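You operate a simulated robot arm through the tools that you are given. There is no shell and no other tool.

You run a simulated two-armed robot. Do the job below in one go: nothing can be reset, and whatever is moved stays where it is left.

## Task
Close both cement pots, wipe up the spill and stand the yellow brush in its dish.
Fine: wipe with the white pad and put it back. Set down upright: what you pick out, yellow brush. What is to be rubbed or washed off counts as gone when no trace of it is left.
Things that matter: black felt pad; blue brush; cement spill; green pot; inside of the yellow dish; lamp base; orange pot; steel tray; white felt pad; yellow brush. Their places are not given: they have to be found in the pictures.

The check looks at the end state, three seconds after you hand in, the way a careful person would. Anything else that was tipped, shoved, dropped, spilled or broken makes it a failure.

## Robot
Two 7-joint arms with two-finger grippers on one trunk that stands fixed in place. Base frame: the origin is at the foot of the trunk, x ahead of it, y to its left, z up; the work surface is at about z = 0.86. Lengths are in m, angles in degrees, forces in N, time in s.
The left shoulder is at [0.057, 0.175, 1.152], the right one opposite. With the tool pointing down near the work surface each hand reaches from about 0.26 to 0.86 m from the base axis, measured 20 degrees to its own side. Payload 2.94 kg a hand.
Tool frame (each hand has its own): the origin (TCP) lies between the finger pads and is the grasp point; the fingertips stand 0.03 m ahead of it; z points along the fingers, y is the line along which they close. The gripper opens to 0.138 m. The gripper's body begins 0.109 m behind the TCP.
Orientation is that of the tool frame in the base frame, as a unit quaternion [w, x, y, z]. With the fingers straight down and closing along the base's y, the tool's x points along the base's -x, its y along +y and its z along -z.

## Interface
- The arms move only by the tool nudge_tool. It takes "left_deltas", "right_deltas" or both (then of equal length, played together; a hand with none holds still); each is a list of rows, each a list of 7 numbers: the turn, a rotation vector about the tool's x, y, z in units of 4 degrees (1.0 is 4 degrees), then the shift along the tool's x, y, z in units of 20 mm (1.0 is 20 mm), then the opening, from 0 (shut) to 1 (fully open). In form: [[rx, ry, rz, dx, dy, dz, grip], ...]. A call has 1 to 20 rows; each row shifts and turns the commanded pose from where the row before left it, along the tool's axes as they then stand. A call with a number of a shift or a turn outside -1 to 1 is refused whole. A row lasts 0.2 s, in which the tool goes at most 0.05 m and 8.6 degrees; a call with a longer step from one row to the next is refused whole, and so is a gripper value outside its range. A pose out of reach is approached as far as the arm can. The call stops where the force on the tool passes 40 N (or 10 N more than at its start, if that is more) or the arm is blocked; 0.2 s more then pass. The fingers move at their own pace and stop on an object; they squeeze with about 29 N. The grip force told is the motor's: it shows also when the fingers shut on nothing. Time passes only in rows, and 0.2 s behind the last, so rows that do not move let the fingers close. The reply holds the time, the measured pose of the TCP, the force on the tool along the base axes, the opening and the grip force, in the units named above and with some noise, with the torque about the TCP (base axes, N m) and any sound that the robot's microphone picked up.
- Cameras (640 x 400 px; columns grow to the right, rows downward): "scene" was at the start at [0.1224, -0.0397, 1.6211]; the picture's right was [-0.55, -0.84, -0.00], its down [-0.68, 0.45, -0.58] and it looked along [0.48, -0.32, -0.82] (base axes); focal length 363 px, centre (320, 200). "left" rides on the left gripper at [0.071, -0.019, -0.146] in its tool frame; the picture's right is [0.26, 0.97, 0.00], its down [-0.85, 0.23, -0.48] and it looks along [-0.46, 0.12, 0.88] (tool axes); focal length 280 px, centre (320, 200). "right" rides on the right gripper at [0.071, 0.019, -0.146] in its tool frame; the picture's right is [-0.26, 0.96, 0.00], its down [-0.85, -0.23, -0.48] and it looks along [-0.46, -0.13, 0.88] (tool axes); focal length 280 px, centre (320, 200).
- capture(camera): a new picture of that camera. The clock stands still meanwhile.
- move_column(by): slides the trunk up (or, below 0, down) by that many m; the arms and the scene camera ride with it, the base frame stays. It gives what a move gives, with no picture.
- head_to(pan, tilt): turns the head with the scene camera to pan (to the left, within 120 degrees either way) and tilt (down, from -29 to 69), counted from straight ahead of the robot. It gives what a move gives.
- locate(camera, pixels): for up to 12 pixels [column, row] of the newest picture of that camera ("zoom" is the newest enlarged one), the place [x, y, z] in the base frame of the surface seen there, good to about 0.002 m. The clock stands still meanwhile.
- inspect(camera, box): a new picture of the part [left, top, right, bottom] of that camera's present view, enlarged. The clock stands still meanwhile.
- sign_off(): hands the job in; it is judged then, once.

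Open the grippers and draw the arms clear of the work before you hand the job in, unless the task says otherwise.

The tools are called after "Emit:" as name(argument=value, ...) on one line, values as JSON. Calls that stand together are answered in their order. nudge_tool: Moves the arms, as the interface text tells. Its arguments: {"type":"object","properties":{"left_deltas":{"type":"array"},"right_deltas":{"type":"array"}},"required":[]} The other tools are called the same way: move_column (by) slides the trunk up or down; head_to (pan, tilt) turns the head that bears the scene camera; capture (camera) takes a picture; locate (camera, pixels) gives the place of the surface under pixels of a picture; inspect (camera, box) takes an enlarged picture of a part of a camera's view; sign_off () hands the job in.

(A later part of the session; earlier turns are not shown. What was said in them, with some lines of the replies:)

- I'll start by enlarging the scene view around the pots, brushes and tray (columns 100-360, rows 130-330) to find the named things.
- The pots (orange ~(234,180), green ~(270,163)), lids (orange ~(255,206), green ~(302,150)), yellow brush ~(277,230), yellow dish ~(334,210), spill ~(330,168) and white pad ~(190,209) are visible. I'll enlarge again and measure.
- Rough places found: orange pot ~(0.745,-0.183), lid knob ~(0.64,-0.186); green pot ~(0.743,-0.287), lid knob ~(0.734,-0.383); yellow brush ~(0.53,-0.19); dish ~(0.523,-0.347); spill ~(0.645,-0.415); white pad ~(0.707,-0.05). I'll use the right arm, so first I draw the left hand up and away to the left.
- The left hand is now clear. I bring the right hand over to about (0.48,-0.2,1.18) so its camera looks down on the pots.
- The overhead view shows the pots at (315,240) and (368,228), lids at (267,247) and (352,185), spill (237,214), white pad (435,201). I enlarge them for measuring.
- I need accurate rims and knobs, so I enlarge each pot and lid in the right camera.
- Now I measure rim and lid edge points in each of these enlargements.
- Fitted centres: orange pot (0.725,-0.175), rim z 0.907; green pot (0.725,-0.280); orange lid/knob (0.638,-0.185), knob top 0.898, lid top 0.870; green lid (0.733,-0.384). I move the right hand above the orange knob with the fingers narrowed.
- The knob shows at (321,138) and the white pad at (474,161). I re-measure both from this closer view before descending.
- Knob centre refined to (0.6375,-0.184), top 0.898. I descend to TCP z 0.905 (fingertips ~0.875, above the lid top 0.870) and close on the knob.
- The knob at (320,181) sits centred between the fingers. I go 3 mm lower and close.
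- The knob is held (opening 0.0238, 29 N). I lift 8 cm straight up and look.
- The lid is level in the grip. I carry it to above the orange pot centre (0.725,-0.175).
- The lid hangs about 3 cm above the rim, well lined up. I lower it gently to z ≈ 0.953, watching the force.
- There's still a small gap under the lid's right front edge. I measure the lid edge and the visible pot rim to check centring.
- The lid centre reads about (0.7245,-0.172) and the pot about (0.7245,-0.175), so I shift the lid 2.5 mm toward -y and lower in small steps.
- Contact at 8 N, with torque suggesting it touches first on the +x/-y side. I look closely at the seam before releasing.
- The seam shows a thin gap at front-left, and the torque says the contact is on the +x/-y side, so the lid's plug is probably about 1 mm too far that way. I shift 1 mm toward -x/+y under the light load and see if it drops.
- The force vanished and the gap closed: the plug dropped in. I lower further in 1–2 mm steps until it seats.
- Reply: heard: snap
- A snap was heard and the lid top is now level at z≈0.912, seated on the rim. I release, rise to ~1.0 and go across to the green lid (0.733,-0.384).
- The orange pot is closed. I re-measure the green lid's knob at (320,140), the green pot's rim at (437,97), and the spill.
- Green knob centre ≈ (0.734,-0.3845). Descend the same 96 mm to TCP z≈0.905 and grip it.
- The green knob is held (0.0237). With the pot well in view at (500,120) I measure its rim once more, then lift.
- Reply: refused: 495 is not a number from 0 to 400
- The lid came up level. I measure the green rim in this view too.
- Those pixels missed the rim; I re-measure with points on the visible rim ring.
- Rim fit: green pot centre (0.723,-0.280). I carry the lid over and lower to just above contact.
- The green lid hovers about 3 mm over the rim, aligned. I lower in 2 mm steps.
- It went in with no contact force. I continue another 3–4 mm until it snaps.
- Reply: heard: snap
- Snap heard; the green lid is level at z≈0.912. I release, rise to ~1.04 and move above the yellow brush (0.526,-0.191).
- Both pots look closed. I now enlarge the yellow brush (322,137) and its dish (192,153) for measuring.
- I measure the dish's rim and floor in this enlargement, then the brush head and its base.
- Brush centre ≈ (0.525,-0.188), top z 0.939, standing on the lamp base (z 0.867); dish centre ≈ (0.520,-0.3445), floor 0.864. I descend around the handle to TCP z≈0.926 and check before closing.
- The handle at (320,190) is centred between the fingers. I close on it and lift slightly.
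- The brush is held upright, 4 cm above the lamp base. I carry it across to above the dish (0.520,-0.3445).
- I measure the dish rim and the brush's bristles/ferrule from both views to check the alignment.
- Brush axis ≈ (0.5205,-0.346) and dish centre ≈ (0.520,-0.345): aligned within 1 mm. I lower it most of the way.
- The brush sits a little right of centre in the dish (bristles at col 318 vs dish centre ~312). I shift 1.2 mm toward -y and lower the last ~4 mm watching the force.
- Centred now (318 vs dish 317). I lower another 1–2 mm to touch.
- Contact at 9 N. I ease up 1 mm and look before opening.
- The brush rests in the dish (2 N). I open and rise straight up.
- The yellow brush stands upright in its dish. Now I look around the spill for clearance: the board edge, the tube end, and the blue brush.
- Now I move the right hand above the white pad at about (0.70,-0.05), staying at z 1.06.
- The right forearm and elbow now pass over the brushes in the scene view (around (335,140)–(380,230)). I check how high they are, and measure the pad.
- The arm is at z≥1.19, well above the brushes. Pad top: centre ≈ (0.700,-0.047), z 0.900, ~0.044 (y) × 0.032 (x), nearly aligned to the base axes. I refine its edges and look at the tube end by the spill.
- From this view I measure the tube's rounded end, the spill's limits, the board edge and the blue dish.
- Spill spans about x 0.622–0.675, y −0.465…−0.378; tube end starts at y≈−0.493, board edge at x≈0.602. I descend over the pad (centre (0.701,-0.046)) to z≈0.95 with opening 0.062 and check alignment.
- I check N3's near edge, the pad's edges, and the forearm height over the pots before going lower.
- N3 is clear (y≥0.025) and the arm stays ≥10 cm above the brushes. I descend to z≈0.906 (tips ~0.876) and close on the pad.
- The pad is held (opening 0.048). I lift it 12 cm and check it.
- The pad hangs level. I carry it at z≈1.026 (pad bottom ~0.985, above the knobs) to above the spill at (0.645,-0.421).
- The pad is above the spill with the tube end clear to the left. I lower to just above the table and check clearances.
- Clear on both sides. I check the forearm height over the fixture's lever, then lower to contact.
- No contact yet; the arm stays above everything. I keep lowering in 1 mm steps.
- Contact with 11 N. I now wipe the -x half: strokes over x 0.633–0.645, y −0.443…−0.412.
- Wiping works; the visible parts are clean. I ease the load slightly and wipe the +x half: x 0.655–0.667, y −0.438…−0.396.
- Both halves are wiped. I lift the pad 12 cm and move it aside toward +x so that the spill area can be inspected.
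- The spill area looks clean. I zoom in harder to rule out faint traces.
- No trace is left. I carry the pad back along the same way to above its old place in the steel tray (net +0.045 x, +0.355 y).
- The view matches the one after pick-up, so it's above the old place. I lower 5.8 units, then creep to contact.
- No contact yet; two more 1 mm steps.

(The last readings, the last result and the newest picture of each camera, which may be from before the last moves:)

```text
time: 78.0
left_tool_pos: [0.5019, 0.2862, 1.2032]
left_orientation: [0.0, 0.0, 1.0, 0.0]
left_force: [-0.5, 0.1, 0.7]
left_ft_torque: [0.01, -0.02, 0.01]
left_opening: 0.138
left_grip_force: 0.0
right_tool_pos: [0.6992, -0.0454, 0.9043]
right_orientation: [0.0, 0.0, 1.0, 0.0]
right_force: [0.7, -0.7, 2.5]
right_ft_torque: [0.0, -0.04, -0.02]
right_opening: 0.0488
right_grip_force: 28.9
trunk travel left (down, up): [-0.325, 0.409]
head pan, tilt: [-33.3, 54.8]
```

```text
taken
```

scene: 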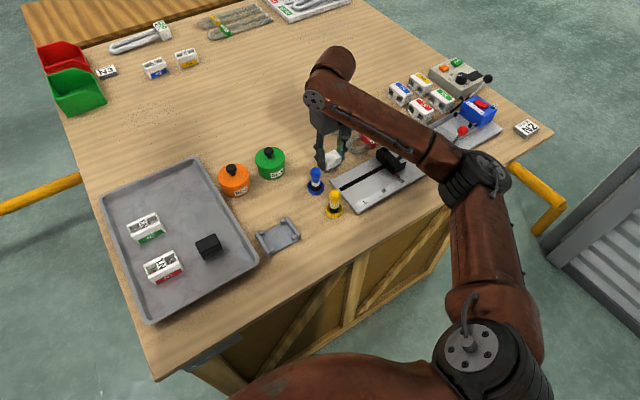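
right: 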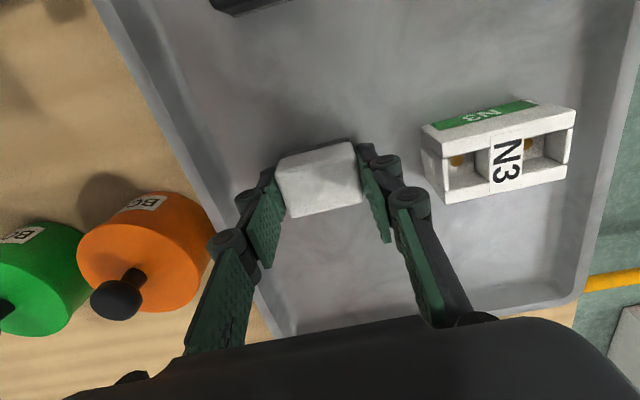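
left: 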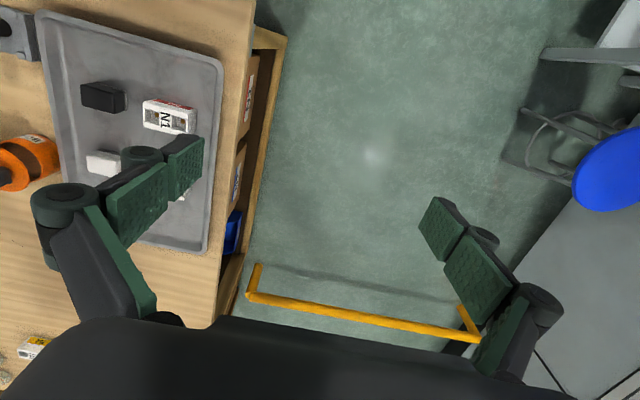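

The pad touches the tray (2.5 N) in the same place as before. I open a little, rise and draw the hand back.

Emit:
nudge_tool(right_deltas=[[0, 0, 0, 0, 0, 0, 0.45], [0, 0, 0, 0, 0, 0, 0.45], [0, 0, 0, 0, 0, 0, 0.45], [0, 0, 0, 0, 0, -0.4, 0.45], [0, 0, 0, 0, 0, -0.8, 0.45], [0, 0, 0, 0, 0, -1, 0.45], [0, 0, 0, 0, 0, -1, 0.45], [0, 0, 0, 0, 0, -1, 0.45], [0, 0, 0, 0, 0, -1, 0.45], [0, 0, 0, 0, 0, -1, 0.45], [0, 0, 0, 0, 0, -1, 0.45], [0, 0, 0, 0, 0, -1, 0.45], [0, 0, 0, 0, 0, -1, 0.45], [0, 0, 0, 0, 0, 0, 0.45]])

Emit:
capture(camera="right")

Emit:
capture(camera="scene")

```text
time: 81.0
left_tool_pos: [0.5026, 0.2869, 1.2019]
left_orientation: [0.0, 0.0, 1.0, 0.0]
left_force: [0.1, 0.5, -0.1]
left_ft_torque: [0.04, 0.03, -0.01]
left_opening: 0.1382
left_grip_force: 0.0
right_tool_pos: [0.7025, -0.0452, 1.0879]
right_orientation: [-0.001, 0.0, 1.0, 0.0]
right_force: [0.0, -0.1, 0.0]
right_ft_torque: [0.0, -0.01, 0.0]
right_opening: 0.0622
right_grip_force: 0.1
trunk travel left (down, up): [-0.325, 0.409]
head pan, tilt: [-33.3, 54.8]
```

```text
taken
```

right: 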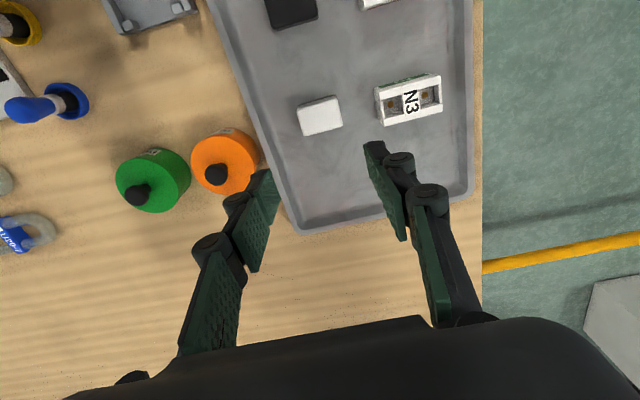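

```text
taken
```

scene: 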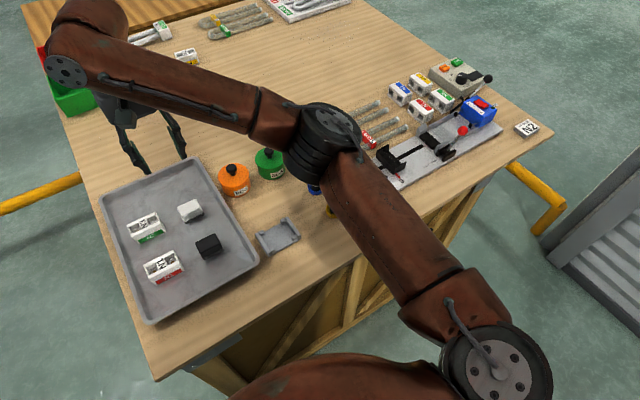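

The pad is back in its place. I rise further and draw the right hand back to near its starting place, with the gripper open.

Emit:
nudge_tool(right_deltas=[[0, 0, 0, 0, 0, -1, 0.45], [0, 0, 0, 0, 0, -1, 0.45], [0, 0, 0, 0, 0, -1, 0.45], [0, 0, 0, 0, 0, -1, 0.45], [0, 0, 0, 0, 0, -0.8, 0.6], [0, 0, 0, 0.65, -1, 0, 0.8], [0, 0, 0, 0.65, -1, 0, 1], [0, 0, 0, 0.65, -1, 0, 1], [0, 0, 0, 0.65, -1, 0, 1], [0, 0, 0, 0.65, -1, 0, 1], [0, 0, 0, 0.65, -1, 0, 1], [0, 0, 0, 0.65, -1, 0, 1], [0, 0, 0, 0.65, -1, 0, 1], [0, 0, 0, 0.65, -1, 0, 1], [0, 0, 0, 0.65, -1, 0, 1], [0, 0, 0, 0.65, -1, 0, 1], [0, 0, 0, 0.65, -1, 0, 1], [0, 0, 0, 0.65, -1, 0, 1], [0, 0, 0, 0.65, -1, 0, 1], [0, 0, 0, 0.65, -1, 0, 1]])

Emit:
nudge_tool(right_deltas=[[0, 0, 0, 0.65, -1, 0, 1], [0, 0, 0, 0.65, -1, 0, 1], [0, 0, 0, 0.65, -1, 0, 1], [0, 0, 0, 0.65, -1, 0, 1], [0, 0, 0, 0.65, -1, 0, 1], [0, 0, 0, 0.65, -1, 0, 1], [0, 0, 0, 0, 0, 0, 1]])

Emit:
capture(camera="right")

Emit:
capture(camera="scene")

Emit:
inspect(camera="scene", box=[200, 120, 360, 260])

Emit:
inspect(camera="scene", box=[90, 150, 270, 330])

```text
time: 85.2
left_tool_pos: [0.5016, 0.2855, 1.2047]
left_orientation: [0.0, 0.0, 1.0, 0.0]
left_force: [0.7, 0.8, 0.0]
left_ft_torque: [-0.02, 0.0, 0.02]
left_opening: 0.1383
left_grip_force: 0.2
right_tool_pos: [0.5029, -0.345, 1.1852]
right_orientation: [-0.001, 0.001, 1.0, 0.0]
right_force: [-0.2, -0.6, 0.1]
right_ft_torque: [0.01, -0.01, 0.05]
right_opening: 0.138
right_grip_force: 0.0
trunk travel left (down, up): [-0.325, 0.409]
head pan, tilt: [-33.3, 54.8]
```

```text
time: 86.8
left_tool_pos: [0.503, 0.2868, 1.2033]
left_orientation: [-0.001, 0.0, 1.0, 0.0]
left_force: [0.0, -0.3, -0.1]
left_ft_torque: [-0.04, 0.05, 0.01]
left_opening: 0.1381
left_grip_force: 0.0
right_tool_pos: [0.4275, -0.4648, 1.1863]
right_orientation: [-0.001, 0.0, 1.0, -0.001]
right_force: [0.6, -0.7, -0.9]
right_ft_torque: [-0.01, 0.0, 0.03]
right_opening: 0.1379
right_grip_force: 0.0
trunk travel left (down, up): [-0.325, 0.409]
head pan, tilt: [-33.3, 54.8]
```

```text
taken
```

right: 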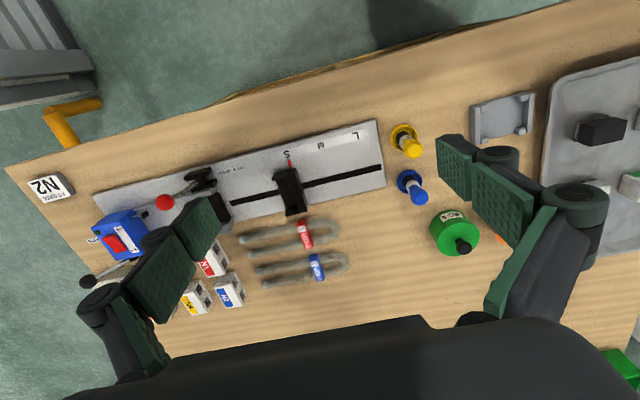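

```text
taken
```

scene: 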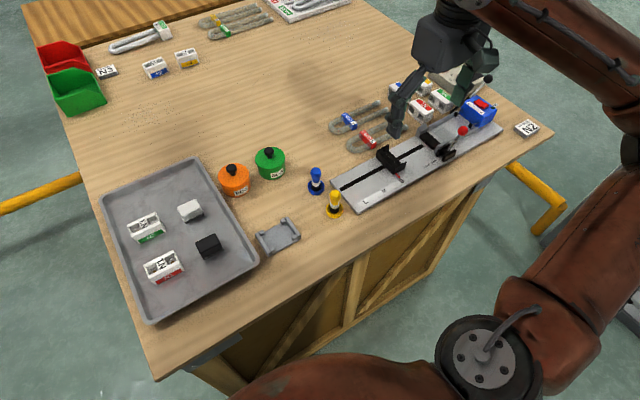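

```text
2.86 times, centred on (280, 190) of scene
```

zoom: 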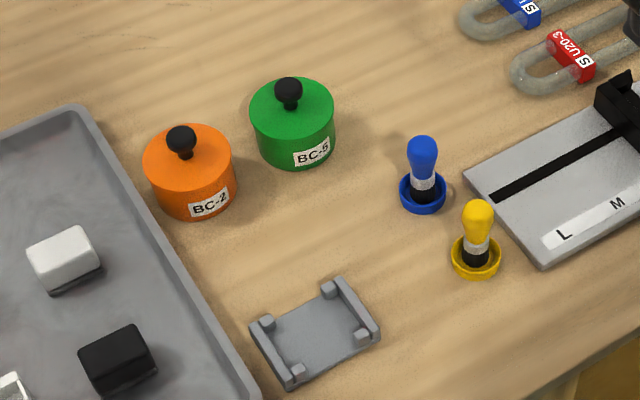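

```text
2.22 times, centred on (180, 240) of scene
```

zoom: 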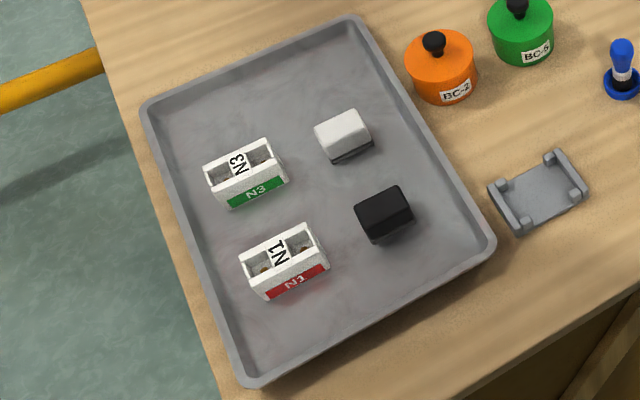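

Everything is in place. One last close look at the lids' seams, the brush in its dish and the former spill.

Emit:
inspect(camera="scene", box=[212, 140, 292, 200])

Emit:
inspect(camera="scene", box=[300, 140, 370, 220])

Emit:
inspect(camera="right", box=[330, 110, 450, 220])

```text
6.67 times, centred on (252, 170) of scene
```

zoom: 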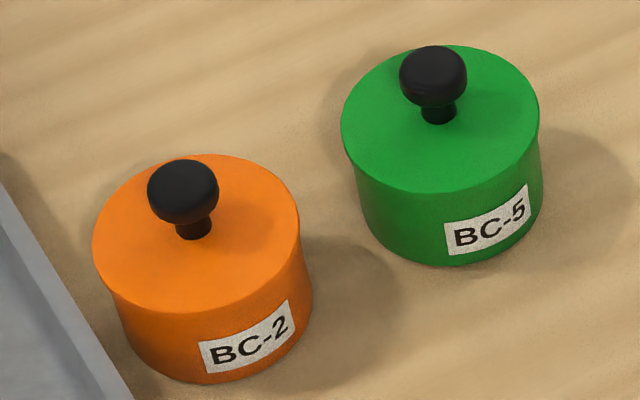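

```text
5.00 times, centred on (335, 180) of scene
```

zoom: 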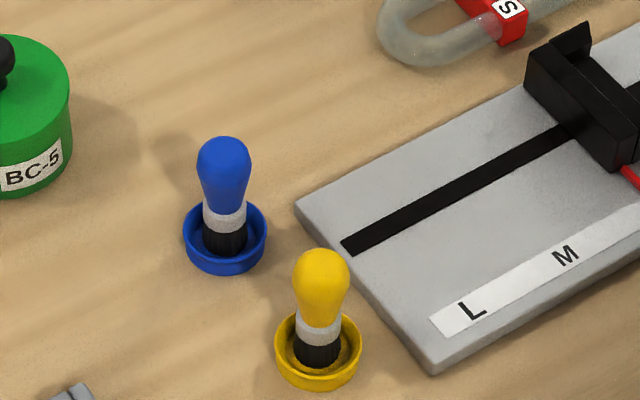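

```text
3.64 times, centred on (390, 165) of right
```

zoom: 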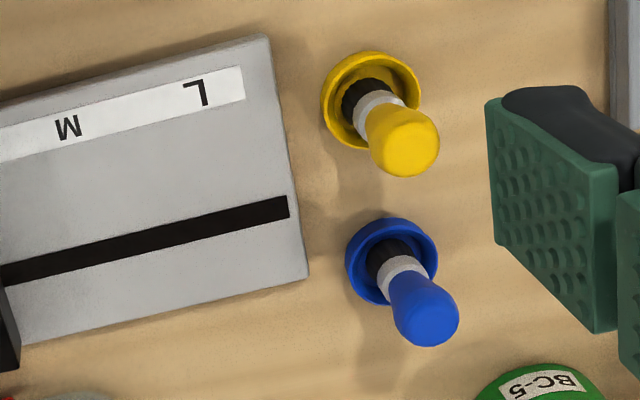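

Both pots are closed with their own lids, the yellow brush stands in its dish, no trace of the spill is left, the white pad is back in the tray, and both hands are open and clear. I hand the job in.

Emit:
sign_off()

```text
The job is handed in.
```

The job is done and handed in; I haven't been told the result of the check.

- **Pots:** the orange and green pots each have their own lid on. Both lids snapped shut, and no gap shows at the seams.
- **Spill:** I wiped it with the white felt pad. In close-up pictures from two cameras, no trace of it is left on the table.
- **White pad:** it is back in its old place in the steel tray.
- **Yellow brush:** it stands upright in the yellow dish. The lamp base it stood on is now empty and looks unmoved.
- **Everything else:** the last pictures show the blue brush, the black pad and the rest where they were, with nothing tipped or moved.

Both grippers are open and the arms are clear of the work.
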